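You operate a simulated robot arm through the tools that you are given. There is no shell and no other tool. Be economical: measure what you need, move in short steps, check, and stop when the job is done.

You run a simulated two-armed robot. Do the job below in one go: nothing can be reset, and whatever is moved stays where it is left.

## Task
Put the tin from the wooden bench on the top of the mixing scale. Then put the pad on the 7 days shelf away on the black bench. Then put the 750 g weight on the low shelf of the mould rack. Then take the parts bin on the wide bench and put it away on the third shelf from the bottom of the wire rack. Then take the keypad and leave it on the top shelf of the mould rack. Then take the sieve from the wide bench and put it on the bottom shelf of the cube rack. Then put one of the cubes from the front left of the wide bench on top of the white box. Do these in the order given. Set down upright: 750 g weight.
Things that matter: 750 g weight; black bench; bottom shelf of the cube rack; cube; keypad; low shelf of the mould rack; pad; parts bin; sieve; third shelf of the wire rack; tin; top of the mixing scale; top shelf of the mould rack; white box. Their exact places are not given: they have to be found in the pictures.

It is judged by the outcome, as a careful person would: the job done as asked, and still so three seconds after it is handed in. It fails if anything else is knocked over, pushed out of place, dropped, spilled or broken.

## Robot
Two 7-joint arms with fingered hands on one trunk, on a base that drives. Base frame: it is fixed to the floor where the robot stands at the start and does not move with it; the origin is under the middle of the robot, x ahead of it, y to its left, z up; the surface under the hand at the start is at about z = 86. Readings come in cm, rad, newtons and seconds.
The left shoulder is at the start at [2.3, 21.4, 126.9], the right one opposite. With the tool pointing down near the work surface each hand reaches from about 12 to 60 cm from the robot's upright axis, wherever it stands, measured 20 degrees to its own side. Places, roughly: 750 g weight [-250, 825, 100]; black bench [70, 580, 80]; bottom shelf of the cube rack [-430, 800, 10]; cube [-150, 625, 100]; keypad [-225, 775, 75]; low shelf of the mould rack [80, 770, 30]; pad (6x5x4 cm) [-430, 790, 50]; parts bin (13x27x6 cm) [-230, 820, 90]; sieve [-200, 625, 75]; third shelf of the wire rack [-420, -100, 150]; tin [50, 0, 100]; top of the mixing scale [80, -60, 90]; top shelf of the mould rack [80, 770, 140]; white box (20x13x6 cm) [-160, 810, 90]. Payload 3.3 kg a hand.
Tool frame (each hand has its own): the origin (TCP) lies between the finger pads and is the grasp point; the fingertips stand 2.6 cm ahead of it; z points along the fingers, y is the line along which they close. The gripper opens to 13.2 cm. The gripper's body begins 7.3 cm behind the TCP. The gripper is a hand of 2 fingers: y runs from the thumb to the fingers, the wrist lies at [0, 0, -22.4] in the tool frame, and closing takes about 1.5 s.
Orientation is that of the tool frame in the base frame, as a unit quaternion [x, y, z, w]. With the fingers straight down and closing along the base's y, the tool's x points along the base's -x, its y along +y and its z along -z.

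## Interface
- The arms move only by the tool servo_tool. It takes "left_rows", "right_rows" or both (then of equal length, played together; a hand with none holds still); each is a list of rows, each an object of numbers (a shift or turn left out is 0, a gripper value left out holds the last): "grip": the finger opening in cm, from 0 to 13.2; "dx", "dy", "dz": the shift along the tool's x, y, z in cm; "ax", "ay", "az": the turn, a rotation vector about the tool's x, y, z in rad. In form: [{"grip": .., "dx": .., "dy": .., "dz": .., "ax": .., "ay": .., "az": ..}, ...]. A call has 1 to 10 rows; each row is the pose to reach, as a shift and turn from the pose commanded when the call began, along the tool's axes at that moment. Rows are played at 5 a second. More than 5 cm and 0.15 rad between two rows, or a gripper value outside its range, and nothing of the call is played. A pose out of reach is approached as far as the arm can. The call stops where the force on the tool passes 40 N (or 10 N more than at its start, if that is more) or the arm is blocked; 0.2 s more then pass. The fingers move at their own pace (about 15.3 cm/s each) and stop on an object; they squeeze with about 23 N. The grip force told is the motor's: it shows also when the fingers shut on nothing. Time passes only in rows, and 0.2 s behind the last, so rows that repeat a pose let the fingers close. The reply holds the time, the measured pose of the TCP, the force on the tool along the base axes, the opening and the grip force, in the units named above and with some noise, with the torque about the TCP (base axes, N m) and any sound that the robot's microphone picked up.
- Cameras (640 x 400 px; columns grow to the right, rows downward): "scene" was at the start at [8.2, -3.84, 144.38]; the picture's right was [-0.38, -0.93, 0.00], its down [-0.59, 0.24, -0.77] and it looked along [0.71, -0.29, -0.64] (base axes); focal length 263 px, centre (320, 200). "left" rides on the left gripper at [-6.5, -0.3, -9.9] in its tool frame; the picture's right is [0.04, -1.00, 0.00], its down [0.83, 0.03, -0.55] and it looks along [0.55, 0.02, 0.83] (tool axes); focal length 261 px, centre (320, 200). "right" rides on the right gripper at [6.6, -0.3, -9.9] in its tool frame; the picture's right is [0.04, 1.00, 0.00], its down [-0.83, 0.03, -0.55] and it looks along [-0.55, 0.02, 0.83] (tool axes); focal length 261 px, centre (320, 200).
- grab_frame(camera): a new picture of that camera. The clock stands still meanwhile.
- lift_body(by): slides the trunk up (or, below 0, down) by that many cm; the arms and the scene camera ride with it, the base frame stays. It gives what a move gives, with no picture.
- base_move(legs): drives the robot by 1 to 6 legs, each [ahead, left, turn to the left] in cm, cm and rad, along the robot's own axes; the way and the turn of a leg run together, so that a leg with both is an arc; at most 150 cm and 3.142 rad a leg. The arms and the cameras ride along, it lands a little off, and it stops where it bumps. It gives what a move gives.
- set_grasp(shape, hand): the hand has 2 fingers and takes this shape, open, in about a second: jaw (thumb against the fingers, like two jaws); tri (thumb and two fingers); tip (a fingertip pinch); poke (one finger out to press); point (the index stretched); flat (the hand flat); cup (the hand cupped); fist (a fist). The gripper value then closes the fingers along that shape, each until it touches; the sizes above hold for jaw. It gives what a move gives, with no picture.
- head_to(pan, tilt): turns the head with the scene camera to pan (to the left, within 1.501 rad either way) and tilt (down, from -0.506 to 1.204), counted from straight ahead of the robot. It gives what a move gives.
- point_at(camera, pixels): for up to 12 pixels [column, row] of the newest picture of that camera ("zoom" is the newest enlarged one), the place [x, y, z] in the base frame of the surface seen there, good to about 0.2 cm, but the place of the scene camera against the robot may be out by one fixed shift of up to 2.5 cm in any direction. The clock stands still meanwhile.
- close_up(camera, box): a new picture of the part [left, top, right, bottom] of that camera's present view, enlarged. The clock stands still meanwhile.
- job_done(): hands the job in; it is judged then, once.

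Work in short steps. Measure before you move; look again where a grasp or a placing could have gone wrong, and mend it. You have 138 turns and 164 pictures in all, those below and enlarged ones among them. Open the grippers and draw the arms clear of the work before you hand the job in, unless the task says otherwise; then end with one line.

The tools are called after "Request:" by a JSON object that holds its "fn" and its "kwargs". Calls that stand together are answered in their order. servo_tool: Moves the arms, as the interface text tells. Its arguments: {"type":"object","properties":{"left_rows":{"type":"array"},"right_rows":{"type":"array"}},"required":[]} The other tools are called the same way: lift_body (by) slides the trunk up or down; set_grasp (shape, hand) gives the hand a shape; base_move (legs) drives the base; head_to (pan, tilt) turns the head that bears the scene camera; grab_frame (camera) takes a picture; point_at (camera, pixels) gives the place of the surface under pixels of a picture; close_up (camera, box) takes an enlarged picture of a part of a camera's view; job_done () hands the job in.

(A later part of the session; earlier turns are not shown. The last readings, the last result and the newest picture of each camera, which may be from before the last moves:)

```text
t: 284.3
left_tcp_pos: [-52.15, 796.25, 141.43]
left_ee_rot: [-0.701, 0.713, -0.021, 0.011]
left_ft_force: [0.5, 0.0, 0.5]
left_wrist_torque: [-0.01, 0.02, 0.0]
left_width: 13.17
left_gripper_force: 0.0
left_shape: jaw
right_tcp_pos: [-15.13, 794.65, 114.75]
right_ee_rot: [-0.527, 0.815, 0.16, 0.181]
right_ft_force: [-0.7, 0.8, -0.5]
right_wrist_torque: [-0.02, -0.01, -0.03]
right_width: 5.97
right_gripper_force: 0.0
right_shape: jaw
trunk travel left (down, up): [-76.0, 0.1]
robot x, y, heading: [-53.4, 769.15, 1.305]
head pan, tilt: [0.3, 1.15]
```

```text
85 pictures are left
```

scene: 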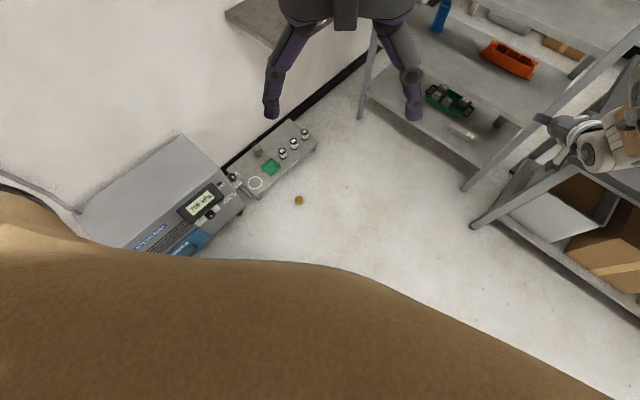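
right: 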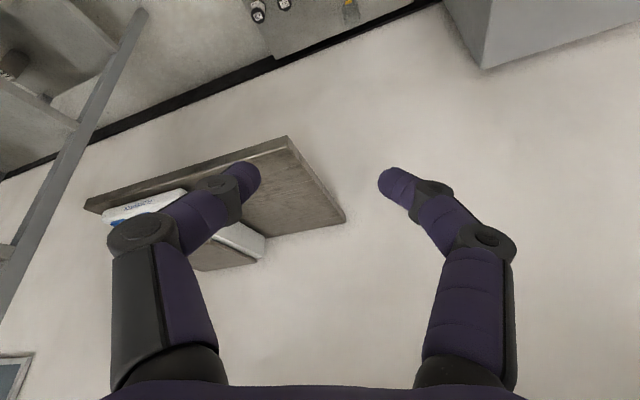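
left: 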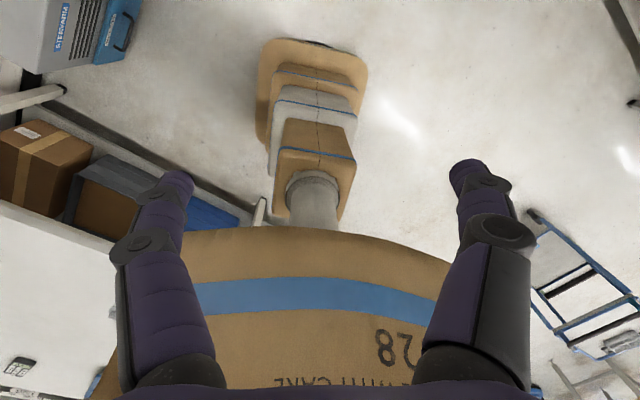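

The hand hovers near the weight's spot. I lower the trunk in steps and check.

Request:
{"fn": "lift_body", "kwargs": {"by": -40}}

Request:
{"fn": "lift_body", "kwargs": {"by": -34}}

Request:
{"fn": "grab_frame", "kwargs": {"camera": "right"}}

Request:
{"fn": "grab_frame", "kwargs": {"camera": "scene"}}

```text
t: 288.1
left_tcp_pos: [-52.13, 796.05, 101.42]
left_ee_rot: [-0.701, 0.712, -0.021, 0.011]
left_ft_force: [1.0, 0.6, 0.0]
left_wrist_torque: [0.0, 0.0, 0.0]
left_width: 13.18
left_gripper_force: 0.0
left_shape: jaw
right_tcp_pos: [-14.78, 794.24, 74.79]
right_ee_rot: [-0.514, 0.823, 0.162, 0.18]
right_ft_force: [0.7, -0.2, 0.4]
right_wrist_torque: [-0.04, -0.01, 0.02]
right_width: 5.95
right_gripper_force: 0.0
right_shape: jaw
trunk travel left (down, up): [-36.0, 40.1]
robot x, y, heading: [-53.7, 769.48, 1.306]
head pan, tilt: [0.3, 1.15]
```

```text
t: 291.5
left_tcp_pos: [-52.26, 796.04, 67.39]
left_ee_rot: [-0.7, 0.713, -0.021, 0.011]
left_ft_force: [-0.7, 0.2, 0.2]
left_wrist_torque: [0.0, 0.01, -0.03]
left_width: 13.22
left_gripper_force: 0.0
left_shape: jaw
right_tcp_pos: [-16.24, 790.56, 33.79]
right_ee_rot: [-0.54, 0.834, 0.073, 0.086]
right_ft_force: [-0.5, 0.1, 0.2]
right_wrist_torque: [-0.01, 0.02, 0.03]
right_width: 5.96
right_gripper_force: 0.1
right_shape: jaw
trunk travel left (down, up): [-2.0, 74.1]
robot x, y, heading: [-53.55, 769.19, 1.311]
head pan, tilt: [0.3, 1.15]
```

```text
84 pictures are left
```

right: 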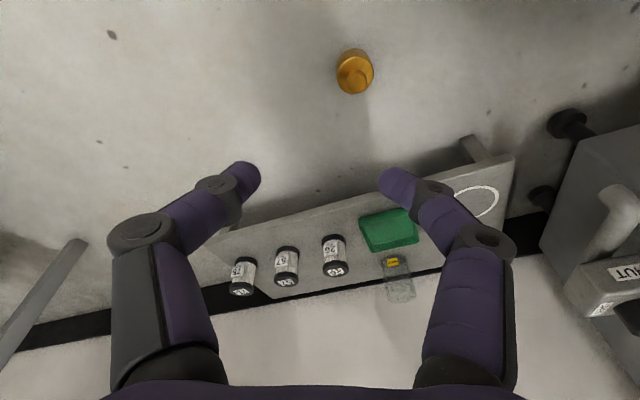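

```text
83 pictures are left
```

scene: 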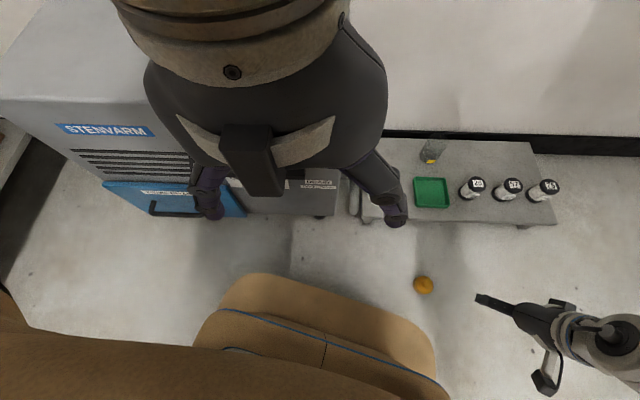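

The tool came out almost straight down (IK limit). The weight is at (355,72) in the right view; I measure it.

Request:
{"fn": "point_at", "kwargs": {"camera": "right", "pixels": [[360, 78], [355, 55], [337, 72], [373, 70], [355, 93], [300, 100], [355, 65]]}}

```text
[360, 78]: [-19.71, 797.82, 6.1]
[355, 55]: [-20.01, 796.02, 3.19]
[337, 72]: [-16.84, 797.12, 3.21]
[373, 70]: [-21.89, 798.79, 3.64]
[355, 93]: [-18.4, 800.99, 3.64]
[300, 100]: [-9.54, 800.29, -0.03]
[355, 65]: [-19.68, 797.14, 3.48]
```

Weight centre ≈[−19.5, 798.2]. I back the base 4 cm and approach above it with the tool tilted back toward ~62°.

Request:
{"fn": "base_move", "kwargs": {"legs": [[-5, 0, 0]]}}

Request:
{"fn": "servo_tool", "kwargs": {"right_rows": [{"grip": 8, "dy": 0.9, "dz": 4.0, "ay": -0.045}, {"dy": 1.9, "dz": 8, "ay": -0.09}, {"dy": 2.8, "dz": 12, "ay": -0.135}, {"dy": 3.7, "dz": 16, "ay": -0.18}, {"dx": -0.2, "dy": 4.7, "dz": 20, "ay": -0.225}, {"dx": -0.5, "dy": 5.6, "dz": 22.5, "ay": -0.27}]}}

Request:
{"fn": "grab_frame", "kwargs": {"camera": "right"}}

```text
t: 292.4
left_tcp_pos: [-53.43, 791.24, 67.4]
left_ee_rot: [-0.7, 0.714, -0.021, 0.01]
left_ft_force: [0.7, -0.2, -0.4]
left_wrist_torque: [0.02, -0.01, -0.01]
left_width: 13.2
left_gripper_force: 0.0
left_shape: jaw
right_tcp_pos: [-17.56, 785.53, 33.9]
right_ee_rot: [-0.539, 0.835, 0.074, 0.086]
right_ft_force: [-0.1, -0.6, 0.7]
right_wrist_torque: [0.02, 0.03, 0.01]
right_width: 5.99
right_gripper_force: 0.1
right_shape: jaw
trunk travel left (down, up): [-2.0, 74.1]
robot x, y, heading: [-55.29, 764.79, 1.304]
head pan, tilt: [0.3, 1.15]
```

```text
t: 293.8
left_tcp_pos: [-53.66, 791.38, 67.32]
left_ee_rot: [-0.7, 0.714, -0.02, 0.011]
left_ft_force: [-0.3, 0.4, 0.2]
left_wrist_torque: [-0.02, -0.01, 0.01]
left_width: 13.18
left_gripper_force: 0.1
left_shape: jaw
right_tcp_pos: [-15.32, 794.12, 9.46]
right_ee_rot: [-0.516, 0.819, 0.143, 0.208]
right_ft_force: [-1.0, 0.3, -0.4]
right_wrist_torque: [0.0, 0.01, -0.02]
right_width: 7.95
right_gripper_force: 0.0
right_shape: jaw
right hand out of reach, approached as far as the arm can: row 2, 3, 4, 5, 6
trunk travel left (down, up): [-2.0, 74.1]
robot x, y, heading: [-54.59, 764.44, 1.308]
head pan, tilt: [0.3, 1.15]
```

```text
82 pictures are left
```

right: 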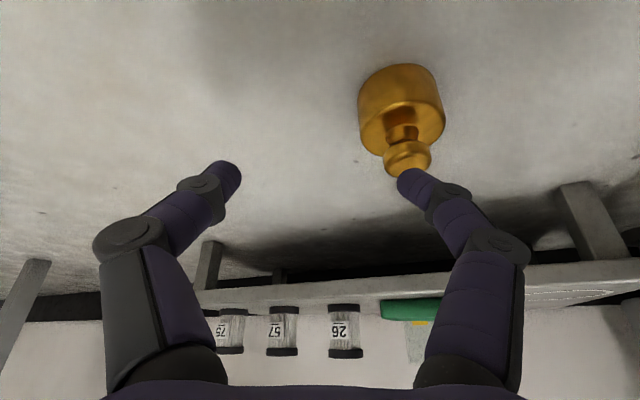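

Tilt is now ~61° but the hand is ~4.5 cm to the right. I raise it 4 cm and shift the base left, then look.

Request:
{"fn": "servo_tool", "kwargs": {"right_rows": [{"dz": -4}]}}

Request:
{"fn": "base_move", "kwargs": {"legs": [[0, 5, 0]]}}

Request:
{"fn": "grab_frame", "kwargs": {"camera": "right"}}

Request:
{"fn": "point_at", "kwargs": {"camera": "right", "pixels": [[320, 60], [300, 60], [340, 60], [320, 90], [320, 30]]}}

```text
t: 294.2
left_tcp_pos: [-53.56, 791.17, 67.37]
left_ee_rot: [-0.701, 0.713, -0.021, 0.011]
left_ft_force: [0.6, 1.0, 0.5]
left_wrist_torque: [0.0, 0.0, -0.01]
left_width: 13.19
left_gripper_force: 0.1
left_shape: jaw
right_tcp_pos: [-13.76, 791.3, 11.58]
right_ee_rot: [-0.521, 0.818, 0.136, 0.203]
right_ft_force: [-0.4, -0.3, 0.3]
right_wrist_torque: [0.0, 0.02, -0.02]
right_width: 7.98
right_gripper_force: 0.0
right_shape: jaw
right hand out of reach, approached as far as the arm can: row 1
trunk travel left (down, up): [-2.0, 74.1]
robot x, y, heading: [-55.14, 764.66, 1.307]
head pan, tilt: [0.3, 1.15]
```

```text
t: 295.1
left_tcp_pos: [-58.37, 792.62, 67.39]
left_ee_rot: [-0.7, 0.713, -0.02, 0.011]
left_ft_force: [0.0, 0.0, 0.5]
left_wrist_torque: [-0.01, -0.02, 0.01]
left_width: 13.2
left_gripper_force: 0.0
left_shape: jaw
right_tcp_pos: [-18.83, 793.1, 11.79]
right_ee_rot: [-0.518, 0.819, 0.141, 0.202]
right_ft_force: [-0.5, 0.5, 0.8]
right_wrist_torque: [0.02, 0.01, 0.01]
right_width: 7.94
right_gripper_force: 0.1
right_shape: jaw
trunk travel left (down, up): [-2.0, 74.1]
robot x, y, heading: [-59.62, 766.17, 1.304]
head pan, tilt: [0.3, 1.15]
```

```text
81 pictures are left
```

right: 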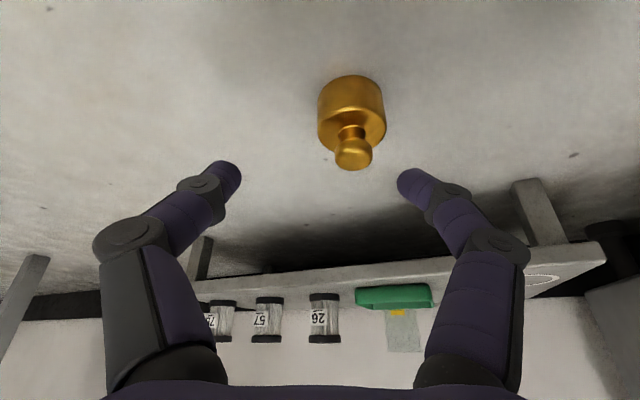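

```text
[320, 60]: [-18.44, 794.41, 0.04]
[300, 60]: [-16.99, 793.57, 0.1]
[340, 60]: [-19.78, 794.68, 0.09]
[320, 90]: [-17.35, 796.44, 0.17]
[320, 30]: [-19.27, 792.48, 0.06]
```

I move 2.6 cm laterally and descend along the tool axis to the weight's body.

Request:
{"fn": "servo_tool", "kwargs": {"right_rows": [{"dx": 0.2, "dy": 1.5, "dz": 2}, {"dx": 0.3, "dy": 2.6, "dz": 4}, {"dx": 0.4, "dy": 2.6, "dz": 7}, {"dx": 0.4, "dy": 2.6, "dz": 9.2}]}}

Request:
{"fn": "grab_frame", "kwargs": {"camera": "right"}}

```text
t: 296.1
left_tcp_pos: [-58.36, 792.6, 67.46]
left_ee_rot: [-0.7, 0.713, -0.021, 0.011]
left_ft_force: [-0.7, 0.0, -0.4]
left_wrist_torque: [0.02, 0.02, 0.02]
left_width: 13.19
left_gripper_force: 0.1
left_shape: jaw
right_tcp_pos: [-19.67, 798.03, 3.63]
right_ee_rot: [-0.519, 0.819, 0.14, 0.203]
right_ft_force: [0.8, -1.0, 0.7]
right_wrist_torque: [-0.02, 0.01, 0.01]
right_width: 7.99
right_gripper_force: 0.0
right_shape: jaw
trunk travel left (down, up): [-2.0, 74.1]
robot x, y, heading: [-59.72, 765.78, 1.302]
head pan, tilt: [0.3, 1.15]
```

```text
80 pictures are left
```

right: 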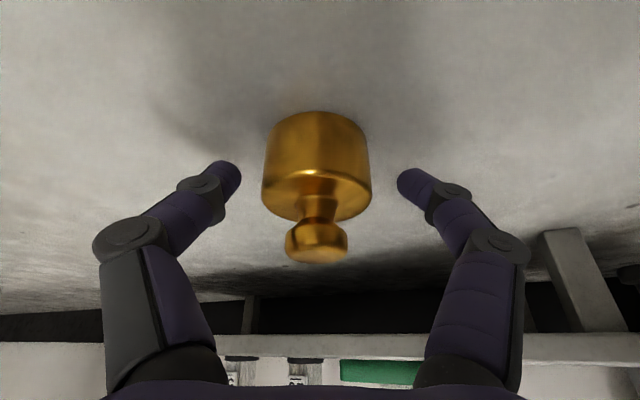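

Centred. I go 0.7 cm deeper, close, and lift a little.

Request:
{"fn": "servo_tool", "kwargs": {"right_rows": [{"dz": 0.7}, {"dz": 0.7, "grip": 0}, {"dz": 0.7}, {"dz": 0.7}, {"dz": 0.7}, {"dz": 0.7}, {"dz": 0.7}, {"dz": -2}, {"dz": -5}]}}

Request:
{"fn": "grab_frame", "kwargs": {"camera": "right"}}

```text
t: 298.1
left_tcp_pos: [-58.37, 792.6, 67.44]
left_ee_rot: [-0.7, 0.713, -0.021, 0.011]
left_ft_force: [0.1, -0.1, 0.3]
left_wrist_torque: [0.03, 0.04, 0.04]
left_width: 13.21
left_gripper_force: 0.1
left_shape: jaw
right_tcp_pos: [-20.49, 795.79, 7.93]
right_ee_rot: [-0.518, 0.819, 0.141, 0.201]
right_ft_force: [0.6, -0.3, -7.5]
right_wrist_torque: [0.0, 0.03, 0.01]
right_width: 4.51
right_gripper_force: 23.0
right_shape: jaw
trunk travel left (down, up): [-2.0, 74.1]
robot x, y, heading: [-59.77, 766.21, 1.304]
head pan, tilt: [0.3, 1.15]
```

```text
79 pictures are left
```

right: 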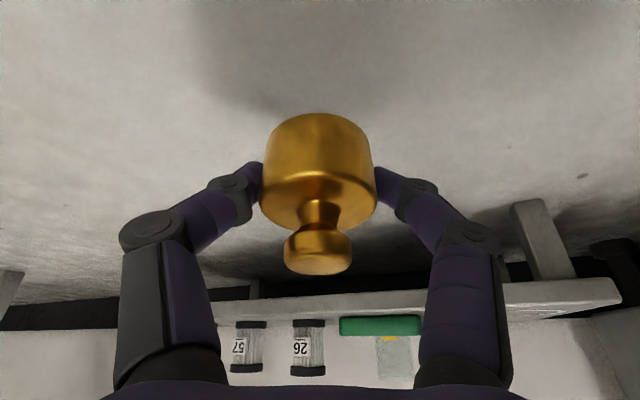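

Held well this time (4.51 cm = full diameter, −7.5 N). I raise the trunk 32 cm, back off and turn in small legs toward the rack, then verify the grip and view the low shelf.

Request:
{"fn": "lift_body", "kwargs": {"by": 32}}

Request:
{"fn": "base_move", "kwargs": {"legs": [[-20, 8, 0], [0, 0, -0.5], [0, 0, -0.45]]}}

Request:
{"fn": "head_to", "kwargs": {"pan": 0.0, "tilt": 0.6}}

Request:
{"fn": "grab_frame", "kwargs": {"camera": "scene"}}

```text
t: 301.3
left_tcp_pos: [-58.43, 792.62, 99.42]
left_ee_rot: [-0.7, 0.714, -0.02, 0.01]
left_ft_force: [0.2, -0.1, 0.4]
left_wrist_torque: [0.01, -0.03, 0.01]
left_width: 13.17
left_gripper_force: 0.0
left_shape: jaw
right_tcp_pos: [-20.58, 795.65, 39.77]
right_ee_rot: [-0.518, 0.819, 0.142, 0.203]
right_ft_force: [0.4, 0.0, -6.9]
right_wrist_torque: [0.0, 0.01, -0.05]
right_width: 4.48
right_gripper_force: 22.9
right_shape: jaw
trunk travel left (down, up): [-34.0, 42.1]
robot x, y, heading: [-59.72, 766.02, 1.31]
head pan, tilt: [0.3, 1.15]
```

```text
t: 305.7
left_tcp_pos: [-49.65, 762.44, 99.35]
left_ee_rot: [-0.288, 0.957, -0.022, 0.0]
left_ft_force: [-0.1, 0.1, 0.1]
left_wrist_torque: [-0.02, 0.0, -0.01]
left_width: 13.19
left_gripper_force: 0.1
left_shape: jaw
right_tcp_pos: [-25.66, 733.08, 39.97]
right_ee_rot: [-0.077, 0.966, 0.031, 0.244]
right_ft_force: [0.1, -0.4, -6.9]
right_wrist_torque: [-0.01, 0.02, 0.01]
right_width: 4.5
right_gripper_force: 22.6
right_shape: jaw
trunk travel left (down, up): [-34.0, 42.1]
robot x, y, heading: [-72.54, 748.4, 0.336]
head pan, tilt: [0.3, 1.15]
```

```text
t: 306.7
left_tcp_pos: [-49.61, 762.5, 99.29]
left_ee_rot: [-0.287, 0.958, -0.022, 0.0]
left_ft_force: [0.2, 0.2, 0.2]
left_wrist_torque: [-0.01, -0.01, -0.01]
left_width: 13.2
left_gripper_force: 0.2
left_shape: jaw
right_tcp_pos: [-25.74, 733.13, 39.81]
right_ee_rot: [-0.076, 0.966, 0.03, 0.245]
right_ft_force: [0.1, -0.6, -6.9]
right_wrist_torque: [0.03, 0.05, 0.05]
right_width: 4.49
right_gripper_force: 23.1
right_shape: jaw
trunk travel left (down, up): [-34.0, 42.1]
robot x, y, heading: [-72.65, 748.52, 0.333]
head pan, tilt: [0.0, 0.6]
```

```text
78 pictures are left
```

scene: 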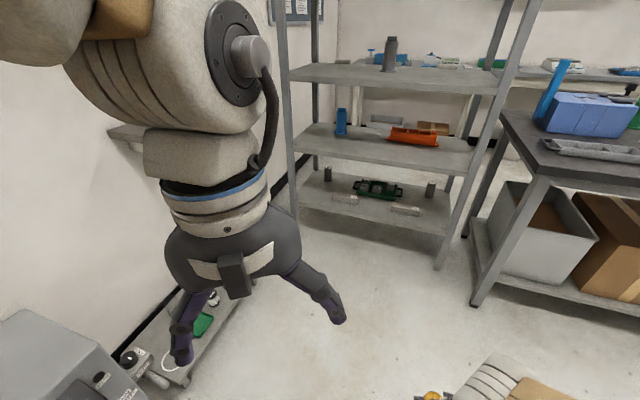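

Grip is holding. I measure the low shelf items and free spots.

Request:
{"fn": "close_up", "kwargs": {"camera": "scene", "box": [280, 110, 480, 260]}}

Request:
{"fn": "point_at", "kwargs": {"camera": "scene", "pixels": [[345, 200], [405, 210], [430, 190], [310, 200], [375, 212], [425, 222], [440, 235], [375, 188], [328, 178], [400, 155], [300, 150], [375, 222]]}}

```text
2.67 times, centred on (380, 185) of scene
```

zoom: 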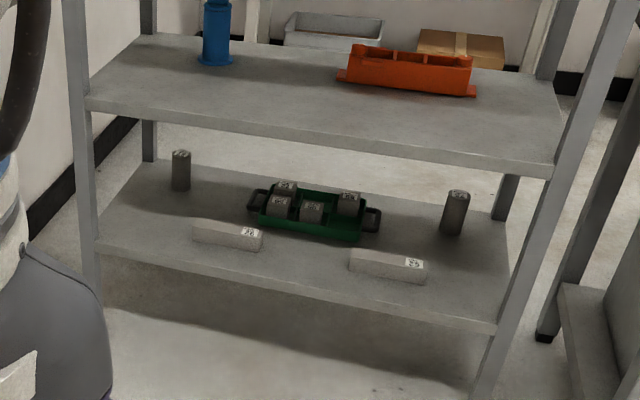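

```text
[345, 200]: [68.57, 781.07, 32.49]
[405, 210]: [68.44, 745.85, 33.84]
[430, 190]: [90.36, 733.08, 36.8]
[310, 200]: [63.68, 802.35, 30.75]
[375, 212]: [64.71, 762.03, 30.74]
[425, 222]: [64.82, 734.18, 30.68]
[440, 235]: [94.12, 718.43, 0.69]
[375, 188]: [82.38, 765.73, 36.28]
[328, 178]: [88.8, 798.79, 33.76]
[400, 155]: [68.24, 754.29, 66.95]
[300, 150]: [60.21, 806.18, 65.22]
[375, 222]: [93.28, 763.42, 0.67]
```

Free spot between the two prisms at [66.5, 762.5] on the shelf (z≈29.9). I drive most of the way (80 cm), then check.

Request:
{"fn": "base_move", "kwargs": {"legs": [[78, -2, 0]]}}

Request:
{"fn": "grab_frame", "kwargs": {"camera": "right"}}

Request:
{"fn": "head_to", "kwargs": {"pan": -0.4, "tilt": 0.8}}

Request:
{"fn": "grab_frame", "kwargs": {"camera": "scene"}}

```text
t: 310.9
left_tcp_pos: [24.58, 786.92, 99.43]
left_ee_rot: [-0.291, 0.957, -0.022, -0.001]
left_ft_force: [0.4, -0.1, -0.4]
left_wrist_torque: [0.0, 0.0, -0.01]
left_width: 13.17
left_gripper_force: 0.1
left_shape: jaw
right_tcp_pos: [48.66, 757.62, 39.82]
right_ee_rot: [-0.08, 0.966, 0.031, 0.244]
right_ft_force: [0.8, -0.3, -7.0]
right_wrist_torque: [-0.01, 0.05, 0.02]
right_width: 4.47
right_gripper_force: 23.0
right_shape: jaw
trunk travel left (down, up): [-34.0, 42.1]
robot x, y, heading: [2.14, 773.06, 0.348]
head pan, tilt: [0.0, 0.6]
```

```text
76 pictures are left
```

right: 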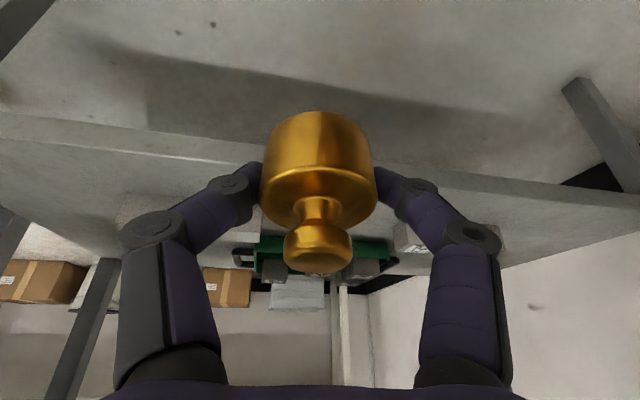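

```text
t: 311.8
left_tcp_pos: [24.49, 786.86, 99.5]
left_ee_rot: [-0.291, 0.956, -0.023, 0.0]
left_ft_force: [0.4, -0.5, -0.2]
left_wrist_torque: [0.02, 0.01, 0.02]
left_width: 13.18
left_gripper_force: 0.1
left_shape: jaw
right_tcp_pos: [48.88, 757.76, 39.9]
right_ee_rot: [-0.08, 0.966, 0.032, 0.244]
right_ft_force: [-0.1, 0.0, -8.9]
right_wrist_torque: [-0.02, 0.04, 0.0]
right_width: 4.49
right_gripper_force: 22.7
right_shape: jaw
trunk travel left (down, up): [-34.0, 42.1]
robot x, y, heading: [1.67, 772.64, 0.348]
head pan, tilt: [-0.4, 0.799]
```

```text
75 pictures are left
```

scene: 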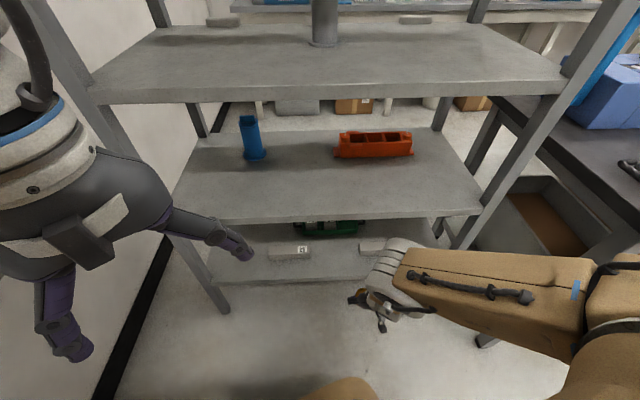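

The path to the spot is clear; I drive 15 cm further in.

Request:
{"fn": "base_move", "kwargs": {"legs": [[15, 0, 0]]}}

Request:
{"fn": "grab_frame", "kwargs": {"camera": "right"}}

Request:
{"fn": "point_at", "kwargs": {"camera": "right", "pixels": [[320, 80], [230, 235], [420, 240], [220, 130], [420, 130], [200, 230], [440, 235]]}}

```text
t: 313.1
left_tcp_pos: [38.8, 791.74, 99.48]
left_ee_rot: [-0.289, 0.957, -0.023, 0.0]
left_ft_force: [-0.5, 0.3, 1.1]
left_wrist_torque: [-0.01, 0.03, 0.01]
left_width: 13.21
left_gripper_force: 0.1
left_shape: jaw
right_tcp_pos: [62.74, 762.54, 39.89]
right_ee_rot: [-0.078, 0.966, 0.031, 0.244]
right_ft_force: [0.4, -0.4, -7.2]
right_wrist_torque: [-0.02, 0.02, 0.02]
right_width: 4.49
right_gripper_force: 23.0
right_shape: jaw
trunk travel left (down, up): [-34.0, 42.1]
robot x, y, heading: [15.66, 777.79, 0.343]
head pan, tilt: [-0.4, 0.799]
```

```text
74 pictures are left
```

right: 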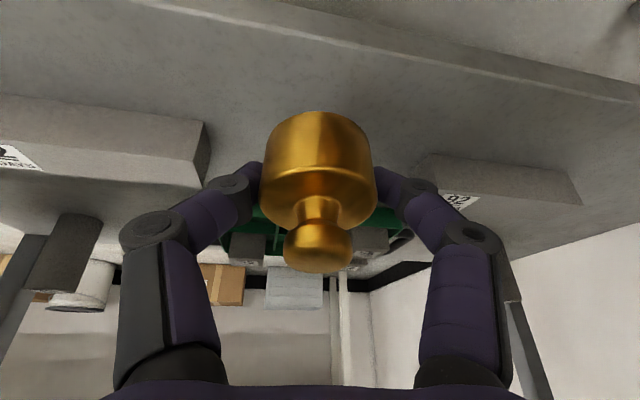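

```text
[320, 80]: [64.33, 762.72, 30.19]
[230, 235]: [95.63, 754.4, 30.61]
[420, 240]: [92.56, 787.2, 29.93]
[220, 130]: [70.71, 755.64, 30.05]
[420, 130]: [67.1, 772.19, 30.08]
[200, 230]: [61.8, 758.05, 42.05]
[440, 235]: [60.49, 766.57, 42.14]
```

Shelf z = 30.1, free between the prisms. I move 4 cm in and lower to just above contact.

Request:
{"fn": "servo_tool", "kwargs": {"right_rows": [{"dx": -3.1, "dz": 2.8}, {"dx": -1.4, "dz": 5.9}, {"dx": -0.55, "dz": 7.5}, {"dx": -0.45, "dz": 7.7}]}}

```text
t: 314.1
left_tcp_pos: [38.73, 791.77, 99.44]
left_ee_rot: [-0.289, 0.957, -0.023, 0.0]
left_ft_force: [0.5, 0.6, 0.7]
left_wrist_torque: [-0.03, -0.01, -0.03]
left_width: 13.21
left_gripper_force: 0.1
left_shape: jaw
right_tcp_pos: [65.62, 762.86, 37.11]
right_ee_rot: [-0.079, 0.966, 0.03, 0.244]
right_ft_force: [0.9, 0.1, -6.5]
right_wrist_torque: [0.02, -0.03, -0.01]
right_width: 4.39
right_gripper_force: 23.3
right_shape: jaw
right hand out of reach, approached as far as the arm can: row 2, 3, 4
trunk travel left (down, up): [-34.0, 42.1]
robot x, y, heading: [15.82, 777.51, 0.346]
head pan, tilt: [-0.4, 0.799]
```

Arm at its limit at z 37.1; I lower the trunk instead (3.5 cm).

Request:
{"fn": "lift_body", "kwargs": {"by": -3.5}}

```text
t: 314.9
left_tcp_pos: [38.68, 791.81, 95.9]
left_ee_rot: [-0.288, 0.957, -0.023, 0.0]
left_ft_force: [0.0, -0.4, 0.3]
left_wrist_torque: [-0.01, -0.01, -0.01]
left_width: 13.2
left_gripper_force: 0.0
left_shape: jaw
right_tcp_pos: [65.71, 762.69, 33.58]
right_ee_rot: [-0.078, 0.966, 0.031, 0.244]
right_ft_force: [0.2, -0.2, -5.7]
right_wrist_torque: [-0.02, 0.05, -0.01]
right_width: 4.36
right_gripper_force: 22.8
right_shape: jaw
trunk travel left (down, up): [-30.5, 45.6]
robot x, y, heading: [15.8, 777.87, 0.343]
head pan, tilt: [-0.4, 0.799]
```

Request:
{"fn": "lift_body", "kwargs": {"by": -0.5}}

Request:
{"fn": "grab_frame", "kwargs": {"camera": "right"}}

```text
t: 315.5
left_tcp_pos: [38.58, 791.78, 95.46]
left_ee_rot: [-0.289, 0.957, -0.024, 0.001]
left_ft_force: [-0.8, 0.7, 0.4]
left_wrist_torque: [0.01, -0.01, -0.01]
left_width: 13.2
left_gripper_force: 0.0
left_shape: jaw
right_tcp_pos: [65.68, 762.82, 33.16]
right_ee_rot: [-0.078, 0.966, 0.032, 0.246]
right_ft_force: [0.8, 0.8, -2.6]
right_wrist_torque: [-0.03, 0.07, 0.06]
right_width: 4.39
right_gripper_force: 23.2
right_shape: jaw
trunk travel left (down, up): [-30.0, 46.1]
robot x, y, heading: [15.71, 777.69, 0.337]
head pan, tilt: [-0.4, 0.799]
```

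```text
73 pictures are left
```

right: 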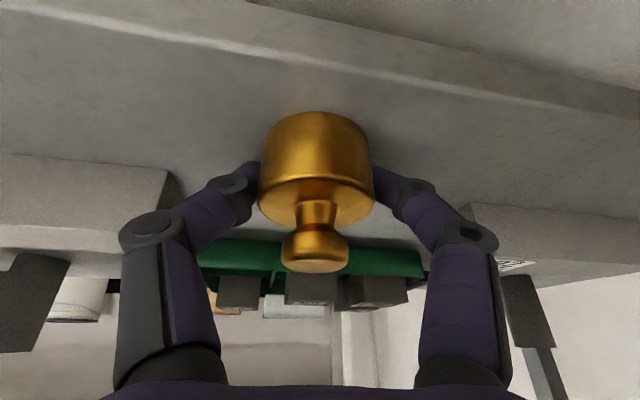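

Touching (−2.6 N). A last 0.3 cm down, then open gently and retract along the tool axis.

Request:
{"fn": "lift_body", "kwargs": {"by": -0.3}}

Request:
{"fn": "servo_tool", "kwargs": {"right_rows": [{"grip": 5.5}, {"grip": 7}, {"grip": 8}, {"grip": 8}, {"dz": -3}, {"dz": -6}, {"dz": -10}]}}

Request:
{"fn": "grab_frame", "kwargs": {"camera": "right"}}

```text
t: 316.0
left_tcp_pos: [38.6, 791.81, 95.18]
left_ee_rot: [-0.289, 0.957, -0.024, 0.001]
left_ft_force: [0.4, 0.6, 0.6]
left_wrist_torque: [-0.02, 0.0, -0.01]
left_width: 13.21
left_gripper_force: 0.0
left_shape: jaw
right_tcp_pos: [65.89, 762.76, 33.06]
right_ee_rot: [-0.079, 0.966, 0.03, 0.246]
right_ft_force: [-1.4, -1.3, 12.7]
right_wrist_torque: [-0.15, 0.0, -0.02]
right_width: 4.41
right_gripper_force: 22.9
right_shape: jaw
trunk travel left (down, up): [-29.7, 46.4]
robot x, y, heading: [15.77, 777.75, 0.341]
head pan, tilt: [-0.4, 0.799]
```

```text
t: 317.6
left_tcp_pos: [38.6, 791.89, 95.1]
left_ee_rot: [-0.289, 0.957, -0.023, 0.001]
left_ft_force: [-0.9, 0.5, 0.1]
left_wrist_torque: [0.02, 0.03, 0.0]
left_width: 13.19
left_gripper_force: 0.0
left_shape: jaw
right_tcp_pos: [61.61, 759.41, 41.87]
right_ee_rot: [-0.065, 0.967, 0.016, 0.247]
right_ft_force: [-0.3, -0.5, 0.0]
right_wrist_torque: [0.03, -0.03, -0.01]
right_width: 7.99
right_gripper_force: 0.0
right_shape: jaw
trunk travel left (down, up): [-29.7, 46.4]
robot x, y, heading: [15.58, 777.65, 0.341]
head pan, tilt: [-0.4, 0.799]
```

```text
72 pictures are left
```

right: 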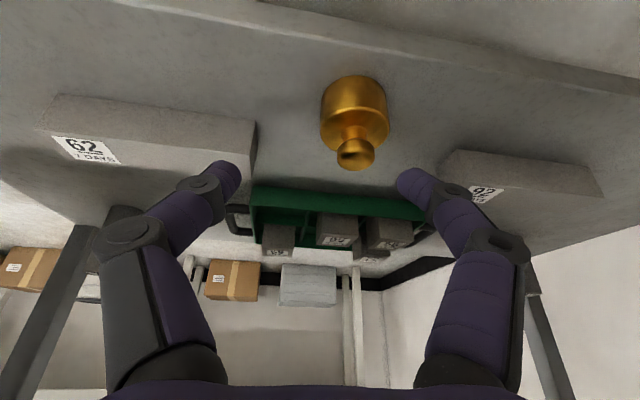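

The 750 g weight stands upright on the low shelf. Next the parts bin: I retract, raise the trunk, and drive back around to the west aisle, keeping x≈−107 in the gap by the trolley.

Request:
{"fn": "base_move", "kwargs": {"legs": [[-40, 0, 0], [0, 0, 0.61], [0, 0, 0.62]]}}

Request:
{"fn": "lift_body", "kwargs": {"by": 40}}

```text
t: 323.5
left_tcp_pos: [-27.47, 790.66, 95.07]
left_ee_rot: [0.794, -0.607, 0.02, -0.013]
left_ft_force: [0.5, 0.1, 0.2]
left_wrist_torque: [-0.01, -0.02, -0.01]
left_width: 13.2
left_gripper_force: 0.1
left_shape: jaw
right_tcp_pos: [10.34, 802.5, 41.87]
right_ee_rot: [-0.618, 0.746, 0.159, 0.19]
right_ft_force: [-0.3, 0.1, -1.4]
right_wrist_torque: [-0.02, 0.0, -0.03]
right_width: 7.98
right_gripper_force: 0.1
right_shape: jaw
trunk travel left (down, up): [-29.7, 46.4]
robot x, y, heading: [-21.45, 765.0, 1.588]
head pan, tilt: [-0.4, 0.799]
```

```text
t: 327.3
left_tcp_pos: [-27.42, 790.81, 135.12]
left_ee_rot: [0.794, -0.607, 0.019, -0.014]
left_ft_force: [-0.5, 0.0, -0.4]
left_wrist_torque: [0.02, 0.01, -0.01]
left_width: 13.19
left_gripper_force: 0.0
left_shape: jaw
right_tcp_pos: [10.3, 802.55, 81.87]
right_ee_rot: [-0.618, 0.746, 0.16, 0.19]
right_ft_force: [0.8, 0.0, -0.5]
right_wrist_torque: [-0.02, -0.01, 0.0]
right_width: 7.98
right_gripper_force: 0.0
right_shape: jaw
trunk travel left (down, up): [-69.7, 6.4]
robot x, y, heading: [-21.13, 764.9, 1.591]
head pan, tilt: [-0.4, 0.799]
```

I raise the right hand by ~36 cm and drive: back to y≈612, left to x≈−107, then south past the trolley.

Request:
{"fn": "servo_tool", "kwargs": {"right_rows": [{"dx": -2.1, "dz": -3.9}, {"dx": -4.2, "dz": -7.8}, {"dx": -6.3, "dz": -11.7}, {"dx": -8.4, "dz": -15.6}, {"dx": -10.5, "dz": -19.5}, {"dx": -12.6, "dz": -23.4}, {"dx": -14.7, "dz": -27.3}, {"dx": -16.8, "dz": -31.2}]}}

Request:
{"fn": "base_move", "kwargs": {"legs": [[-70, 20, -0.02], [-82, 40, 0], [0, 23, 0]]}}

```text
t: 329.1
left_tcp_pos: [-27.35, 790.64, 135.1]
left_ee_rot: [0.795, -0.607, 0.018, -0.015]
left_ft_force: [0.0, -0.5, -0.1]
left_wrist_torque: [-0.03, 0.03, 0.02]
left_width: 13.18
left_gripper_force: 0.0
left_shape: jaw
right_tcp_pos: [11.73, 801.78, 116.8]
right_ee_rot: [-0.594, 0.769, 0.165, 0.171]
right_ft_force: [-0.7, -0.6, 0.7]
right_wrist_torque: [-0.01, 0.02, 0.01]
right_width: 7.97
right_gripper_force: 0.1
right_shape: jaw
right hand out of reach, approached as far as the arm can: row 2, 3, 4, 5, 6, 7, 8
trunk travel left (down, up): [-69.7, 6.4]
robot x, y, heading: [-21.7, 764.92, 1.591]
head pan, tilt: [-0.4, 0.799]
```

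```text
t: 338.7
left_tcp_pos: [-108.56, 637.67, 135.05]
left_ee_rot: [0.8, -0.6, 0.019, -0.014]
left_ft_force: [-0.3, -0.1, -0.5]
left_wrist_torque: [0.01, -0.05, 0.0]
left_width: 13.21
left_gripper_force: 0.1
left_shape: jaw
right_tcp_pos: [-69.95, 649.79, 117.12]
right_ee_rot: [-0.602, 0.76, 0.174, 0.171]
right_ft_force: [-0.1, 0.2, -0.1]
right_wrist_torque: [0.0, -0.02, -0.02]
right_width: 7.99
right_gripper_force: 0.1
right_shape: jaw
trunk travel left (down, up): [-69.7, 6.4]
robot x, y, heading: [-102.21, 611.65, 1.607]
head pan, tilt: [-0.4, 0.799]
```

Good. South past the trolley, west along y≈537, then north in the west aisle at x≈−296.

Request:
{"fn": "base_move", "kwargs": {"legs": [[-12, 5, -0.035], [-64, 0, 0], [0, 95, 0], [0, 96, 0], [115, 0, 0], [115, 0, 0]]}}

Request:
{"fn": "grab_frame", "kwargs": {"camera": "scene"}}

Request:
{"fn": "grab_frame", "kwargs": {"camera": "right"}}

```text
t: 363.4
left_tcp_pos: [-292.83, 795.1, 135.17]
left_ee_rot: [0.774, -0.633, 0.02, -0.013]
left_ft_force: [0.0, -0.3, 0.0]
left_wrist_torque: [0.01, 0.03, 0.0]
left_width: 13.17
left_gripper_force: 0.0
left_shape: jaw
right_tcp_pos: [-253.2, 803.76, 117.08]
right_ee_rot: [-0.567, 0.787, 0.167, 0.178]
right_ft_force: [0.4, -0.1, 0.4]
right_wrist_torque: [0.01, 0.0, -0.01]
right_width: 7.99
right_gripper_force: 0.1
right_shape: jaw
trunk travel left (down, up): [-69.7, 6.4]
robot x, y, heading: [-288.36, 768.92, 1.528]
head pan, tilt: [-0.4, 0.799]
```

```text
71 pictures are left
```

scene: 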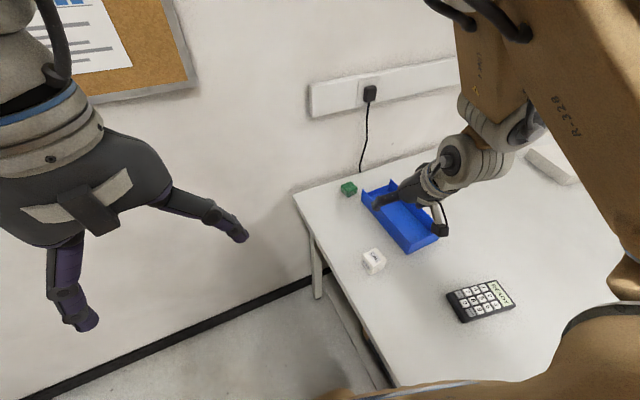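

```text
70 pictures are left
```

right: 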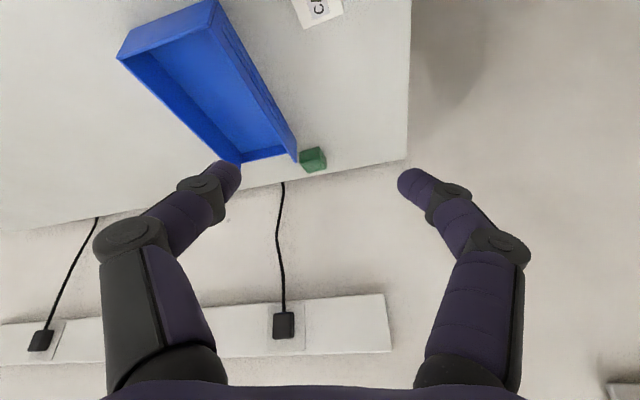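

I measure the bin's west wall rim and corners precisely.

Request:
{"fn": "point_at", "kwargs": {"camera": "right", "pixels": [[219, 5], [258, 75], [295, 152], [209, 5], [240, 163], [120, 55], [160, 35], [235, 110], [250, 100], [238, 38]]}}

Request:
{"fn": "close_up", "kwargs": {"camera": "right", "box": [100, 0, 340, 180]}}

```text
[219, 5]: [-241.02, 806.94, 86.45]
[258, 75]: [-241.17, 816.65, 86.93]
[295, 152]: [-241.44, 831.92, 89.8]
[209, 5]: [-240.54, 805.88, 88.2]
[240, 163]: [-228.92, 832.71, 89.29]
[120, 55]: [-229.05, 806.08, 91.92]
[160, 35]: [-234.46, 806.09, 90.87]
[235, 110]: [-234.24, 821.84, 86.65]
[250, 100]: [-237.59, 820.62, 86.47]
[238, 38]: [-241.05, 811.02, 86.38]
```

```text
2.22 times, centred on (220, 90) of right
```

zoom: 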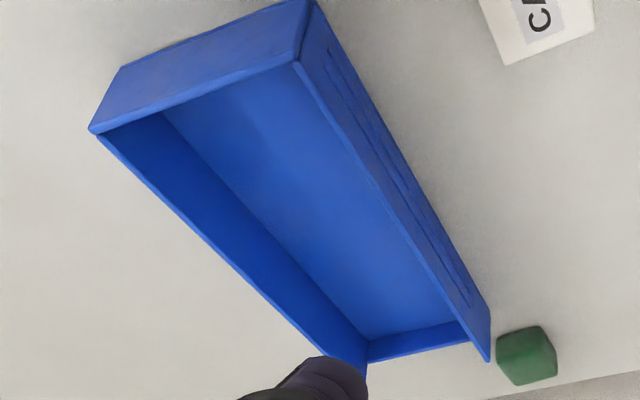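

The bin is axis-aligned: west wall at x −241.1, y 806–832, rim z≈92. I'll pinch the west wall at mid-length; first align the tool's yaw and go above it.

Request:
{"fn": "servo_tool", "kwargs": {"right_rows": [{"grip": 5, "dx": -0.8, "dy": -1.6, "dz": 3.6, "ax": -0.015, "az": -0.049}, {"dx": -1.6, "dy": -3.1, "dz": 7.1, "ax": -0.03, "az": -0.098}, {"dx": -2.4, "dy": -4.7, "dz": 10.7, "ax": -0.044, "az": -0.147}, {"dx": -3.3, "dy": -6.3, "dz": 14.3, "ax": -0.06, "az": -0.196}, {"dx": -4.1, "dy": -7.8, "dz": 17.8, "ax": -0.074, "az": -0.245}, {"dx": -4.9, "dy": -9.4, "dz": 21.4, "ax": -0.088, "az": -0.294}]}}

Request:
{"fn": "grab_frame", "kwargs": {"camera": "right"}}

```text
t: 364.9
left_tcp_pos: [-292.78, 795.15, 135.14]
left_ee_rot: [0.774, -0.632, 0.019, -0.013]
left_ft_force: [-0.2, 0.0, 0.1]
left_wrist_torque: [0.01, 0.01, -0.01]
left_width: 13.17
left_gripper_force: 0.1
left_shape: jaw
right_tcp_pos: [-240.87, 815.31, 99.89]
right_ee_rot: [-0.683, 0.687, 0.174, 0.175]
right_ft_force: [0.5, 0.9, 1.1]
right_wrist_torque: [0.02, 0.0, 0.04]
right_width: 5.05
right_gripper_force: 0.1
right_shape: jaw
trunk travel left (down, up): [-69.7, 6.4]
robot x, y, heading: [-288.24, 768.8, 1.528]
head pan, tilt: [-0.4, 0.799]
```

```text
68 pictures are left
```

right: 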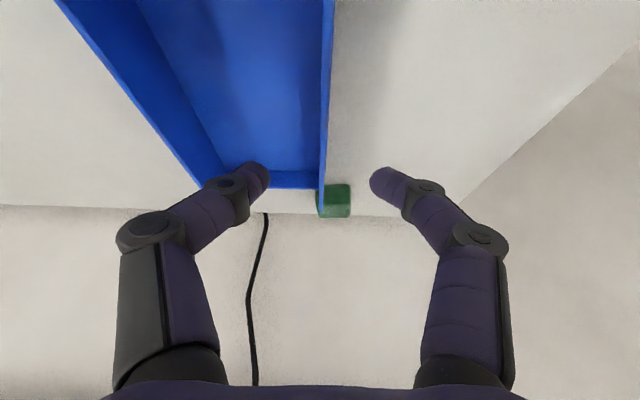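

Aligned: the wall lies between the fingers. I descend and pinch it.

Request:
{"fn": "servo_tool", "kwargs": {"right_rows": [{"dx": 0.4, "dz": 3.4}, {"dx": 0.8, "dz": 6.8}, {"dx": 1.2, "dz": 10.2}, {"dx": 1.2, "dz": 10.2, "grip": 0}, {"dx": 1.2, "dz": 10.2}, {"dx": 1.2, "dz": 10.2}, {"dx": 1.2, "dz": 10.2}, {"dx": 1.2, "dz": 10.2}, {"dx": 1.2, "dz": 10.2}]}}

Request:
{"fn": "servo_tool", "kwargs": {"right_rows": [{"dx": -0.9, "dz": -1.8}, {"dx": -1.9, "dz": -3.5}, {"dx": -3.3, "dz": -6.2}]}}

Request:
{"fn": "grab_frame", "kwargs": {"camera": "right"}}

Request:
{"fn": "grab_frame", "kwargs": {"camera": "scene"}}

```text
t: 366.9
left_tcp_pos: [-292.89, 795.09, 135.15]
left_ee_rot: [0.775, -0.632, 0.02, -0.012]
left_ft_force: [0.8, -0.5, -0.5]
left_wrist_torque: [-0.02, 0.0, -0.01]
left_width: 13.19
left_gripper_force: 0.0
left_shape: jaw
right_tcp_pos: [-240.59, 818.8, 90.28]
right_ee_rot: [-0.683, 0.688, 0.173, 0.175]
right_ft_force: [0.2, 0.2, -0.5]
right_wrist_torque: [-0.03, 0.03, 0.0]
right_width: 0.04
right_gripper_force: 22.6
right_shape: jaw
trunk travel left (down, up): [-69.7, 6.4]
robot x, y, heading: [-288.63, 768.71, 1.526]
head pan, tilt: [-0.4, 0.799]
```

```text
t: 367.6
left_tcp_pos: [-292.92, 795.13, 135.08]
left_ee_rot: [0.774, -0.633, 0.019, -0.013]
left_ft_force: [-1.0, 0.1, 0.1]
left_wrist_torque: [0.04, -0.05, -0.02]
left_width: 13.2
left_gripper_force: 0.1
left_shape: jaw
right_tcp_pos: [-240.78, 818.64, 97.39]
right_ee_rot: [-0.683, 0.687, 0.173, 0.175]
right_ft_force: [-0.6, -0.5, -0.3]
right_wrist_torque: [-0.01, 0.06, 0.0]
right_width: 0.07
right_gripper_force: 23.5
right_shape: jaw
trunk travel left (down, up): [-69.7, 6.4]
robot x, y, heading: [-288.41, 768.34, 1.53]
head pan, tilt: [-0.4, 0.799]
```

```text
67 pictures are left
```

right: 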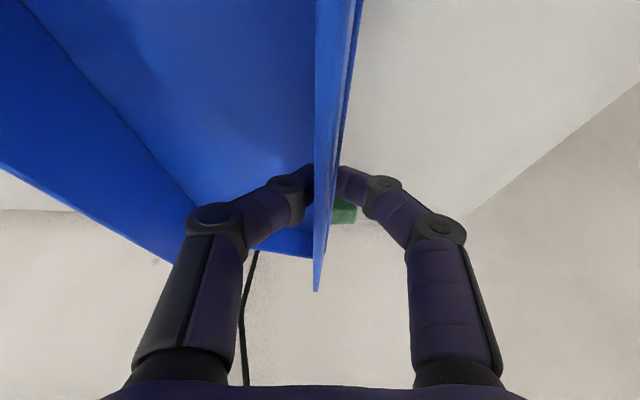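

```text
66 pictures are left
```

scene: 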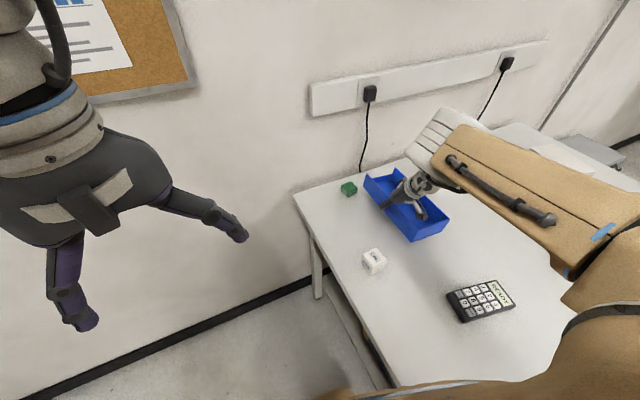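

Width reads ~0 (thin wall) and almost no weight; I check whether the bin actually rose.

Request:
{"fn": "point_at", "kwargs": {"camera": "right", "pixels": [[318, 285], [200, 100], [40, 180], [340, 80], [325, 20], [260, 150]]}}

Request:
{"fn": "close_up", "kwargs": {"camera": "scene", "box": [330, 140, 490, 270]}}

```text
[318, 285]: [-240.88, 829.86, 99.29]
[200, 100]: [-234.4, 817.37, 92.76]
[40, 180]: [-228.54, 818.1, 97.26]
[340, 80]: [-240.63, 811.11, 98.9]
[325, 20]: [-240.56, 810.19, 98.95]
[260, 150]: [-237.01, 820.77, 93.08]
```

```text
3.08 times, centred on (410, 205) of scene
```

zoom: 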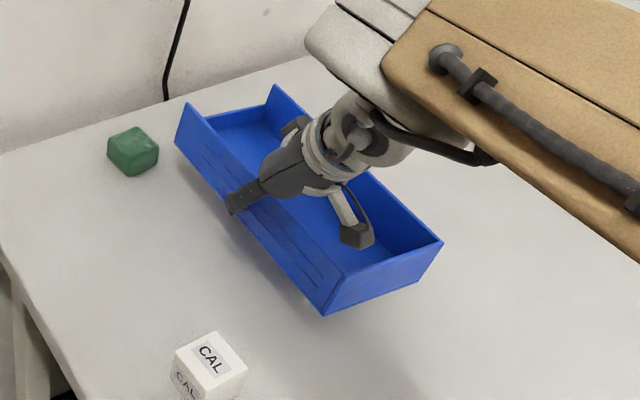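

The bin is lifted and held (floor at z 92.8 now, only slightly rolled). I raise it further and drive out: south, east, to the main aisle.

Request:
{"fn": "lift_body", "kwargs": {"by": 6}}

Request:
{"fn": "servo_tool", "kwargs": {"right_rows": [{"dx": -1.9, "dz": -3.5}, {"dx": -3.8, "dz": -7}, {"dx": -5.6, "dz": -10.6}, {"dx": -7.5, "dz": -14.1}]}}

Request:
{"fn": "base_move", "kwargs": {"legs": [[-115, 4, 0.04], [-116, 0, 0], [0, -93, 0], [0, -92, 0], [-145, 0, 0]]}}

Request:
{"fn": "grab_frame", "kwargs": {"camera": "right"}}

```text
t: 368.6
left_tcp_pos: [-292.85, 795.14, 141.13]
left_ee_rot: [0.775, -0.632, 0.019, -0.012]
left_ft_force: [-0.7, -0.8, 0.8]
left_wrist_torque: [0.03, -0.02, -0.02]
left_width: 13.16
left_gripper_force: 0.1
left_shape: jaw
right_tcp_pos: [-240.91, 818.86, 103.26]
right_ee_rot: [-0.684, 0.687, 0.173, 0.174]
right_ft_force: [-0.4, -1.2, -0.6]
right_wrist_torque: [0.0, 0.05, 0.02]
right_width: 0.07
right_gripper_force: 23.1
right_shape: jaw
trunk travel left (down, up): [-75.7, 0.4]
robot x, y, heading: [-288.43, 768.7, 1.529]
head pan, tilt: [-0.4, 0.799]
```

```text
t: 369.6
left_tcp_pos: [-292.9, 795.04, 141.14]
left_ee_rot: [0.774, -0.632, 0.019, -0.014]
left_ft_force: [-1.0, 0.4, 0.1]
left_wrist_torque: [-0.01, -0.01, 0.01]
left_width: 13.23
left_gripper_force: 0.1
left_shape: jaw
right_tcp_pos: [-241.16, 818.25, 119.67]
right_ee_rot: [-0.683, 0.688, 0.172, 0.175]
right_ft_force: [0.1, 0.1, -0.2]
right_wrist_torque: [-0.02, 0.04, -0.01]
right_width: 0.07
right_gripper_force: 23.2
right_shape: jaw
trunk travel left (down, up): [-75.7, 0.4]
robot x, y, heading: [-288.22, 768.52, 1.522]
head pan, tilt: [-0.4, 0.799]
```

```text
t: 394.2
left_tcp_pos: [-110.25, 480.11, 141.35]
left_ee_rot: [0.813, -0.582, 0.016, -0.017]
left_ft_force: [0.2, -1.2, 0.2]
left_wrist_torque: [0.1, -0.02, 0.01]
left_width: 13.18
left_gripper_force: 0.1
left_shape: jaw
right_tcp_pos: [-61.61, 510.03, 119.68]
right_ee_rot: [0.725, -0.642, -0.186, -0.166]
right_ft_force: [0.3, -1.2, -0.5]
right_wrist_torque: [0.06, 0.02, -0.02]
right_width: 0.05
right_gripper_force: 22.9
right_shape: jaw
trunk travel left (down, up): [-75.7, 0.4]
robot x, y, heading: [-102.5, 455.07, 1.653]
head pan, tilt: [-0.4, 0.799]
stopped in leg 5: the robot was blocked; the commanded pose is now the measured one
```

```text
64 pictures are left
```

right: 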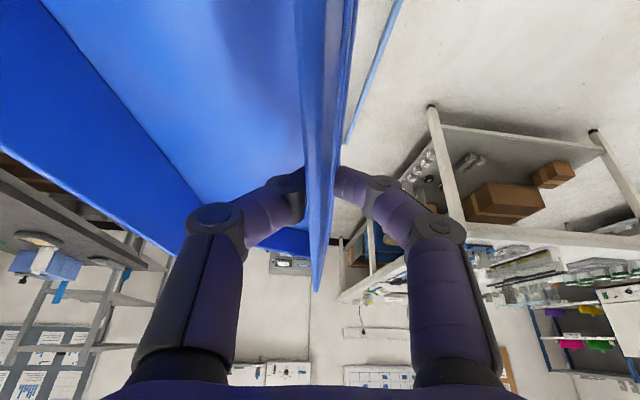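

The base met the black floor bar; the bin is still held. I ease off forward, go further left, then south and on to the main aisle.

Request:
{"fn": "base_move", "kwargs": {"legs": [[4, 3, 0], [0, 38, -0.08], [-74, 0, 0], [0, -110, 0]]}}

Request:
{"fn": "base_move", "kwargs": {"legs": [[-140, 0, 0], [-140, 0, 0], [-130, 0, 0]]}}

Request:
{"fn": "head_to", "kwargs": {"pan": 1.3, "tilt": 0.3}}

Request:
{"fn": "grab_frame", "kwargs": {"camera": "scene"}}

```text
t: 406.0
left_tcp_pos: [-40.5, 409.02, 140.97]
left_ee_rot: [0.792, -0.61, 0.019, -0.014]
left_ft_force: [0.3, -1.0, 0.8]
left_wrist_torque: [0.03, -0.02, -0.02]
left_width: 13.17
left_gripper_force: 0.0
left_shape: jaw
right_tcp_pos: [10.06, 435.32, 119.52]
right_ee_rot: [0.704, -0.667, -0.178, -0.17]
right_ft_force: [0.1, -0.2, -1.0]
right_wrist_torque: [-0.02, 0.02, 0.0]
right_width: 0.03
right_gripper_force: 22.7
right_shape: jaw
trunk travel left (down, up): [-75.7, 0.4]
robot x, y, heading: [-34.61, 383.19, 1.583]
head pan, tilt: [-0.4, 0.799]
```

```text
t: 425.4
left_tcp_pos: [-29.39, 4.91, 141.09]
left_ee_rot: [0.795, -0.606, 0.018, -0.013]
left_ft_force: [-0.3, 0.0, 0.0]
left_wrist_torque: [-0.03, -0.02, 0.03]
left_width: 13.16
left_gripper_force: 0.0
left_shape: jaw
right_tcp_pos: [20.92, 31.66, 119.41]
right_ee_rot: [0.706, -0.664, -0.179, -0.17]
right_ft_force: [0.0, -0.4, -1.0]
right_wrist_torque: [-0.02, -0.02, 0.04]
right_width: 0.06
right_gripper_force: 23.0
right_shape: jaw
trunk travel left (down, up): [-75.7, 0.4]
robot x, y, heading: [-23.23, -21.22, 1.594]
head pan, tilt: [-0.4, 0.799]
```

```text
t: 427.2
left_tcp_pos: [-29.49, 5.12, 141.13]
left_ee_rot: [0.795, -0.607, 0.019, -0.013]
left_ft_force: [-0.9, -0.3, -0.3]
left_wrist_torque: [-0.04, 0.0, 0.01]
left_width: 13.18
left_gripper_force: 0.1
left_shape: jaw
right_tcp_pos: [20.91, 31.68, 119.51]
right_ee_rot: [0.706, -0.664, -0.179, -0.169]
right_ft_force: [1.0, -0.3, -1.3]
right_wrist_torque: [-0.04, 0.05, 0.04]
right_width: 0.06
right_gripper_force: 23.0
right_shape: jaw
trunk travel left (down, up): [-75.7, 0.4]
robot x, y, heading: [-23.28, -21.21, 1.594]
head pan, tilt: [1.3, 0.3]
```

```text
63 pictures are left
```

scene: 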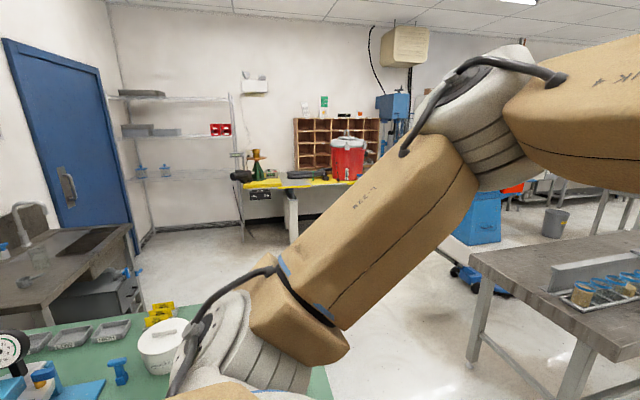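

The wire rack is at (175,150), by the blue door. I measure the rack shelves and the green bench and yellow table around it.

Request:
{"fn": "close_up", "kwargs": {"camera": "scene", "box": [90, 70, 290, 250]}}

Request:
{"fn": "point_at", "kwargs": {"camera": "scene", "pixels": [[180, 99], [180, 134], [180, 178], [240, 215], [232, 130], [150, 170], [60, 330], [200, 322], [135, 240], [300, 230], [340, 370], [220, 130]]}}

```text
2.22 times, centred on (190, 160) of scene
```

zoom: 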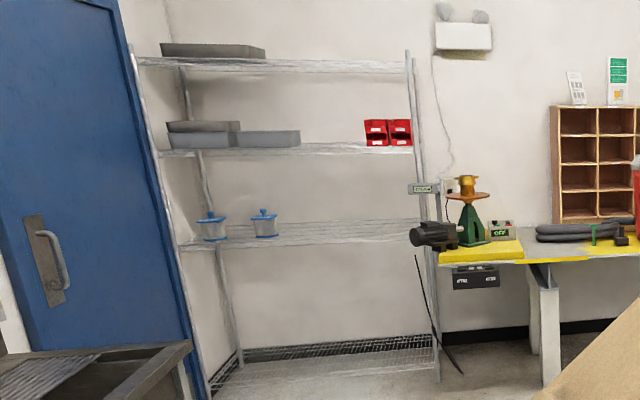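

```text
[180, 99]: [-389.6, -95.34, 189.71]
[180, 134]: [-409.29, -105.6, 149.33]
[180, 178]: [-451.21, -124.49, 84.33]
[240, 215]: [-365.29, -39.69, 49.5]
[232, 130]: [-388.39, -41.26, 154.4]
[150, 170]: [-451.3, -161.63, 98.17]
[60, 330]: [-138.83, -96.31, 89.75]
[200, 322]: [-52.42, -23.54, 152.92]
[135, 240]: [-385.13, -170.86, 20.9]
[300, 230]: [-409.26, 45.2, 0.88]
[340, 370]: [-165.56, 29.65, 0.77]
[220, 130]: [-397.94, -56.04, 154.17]
```

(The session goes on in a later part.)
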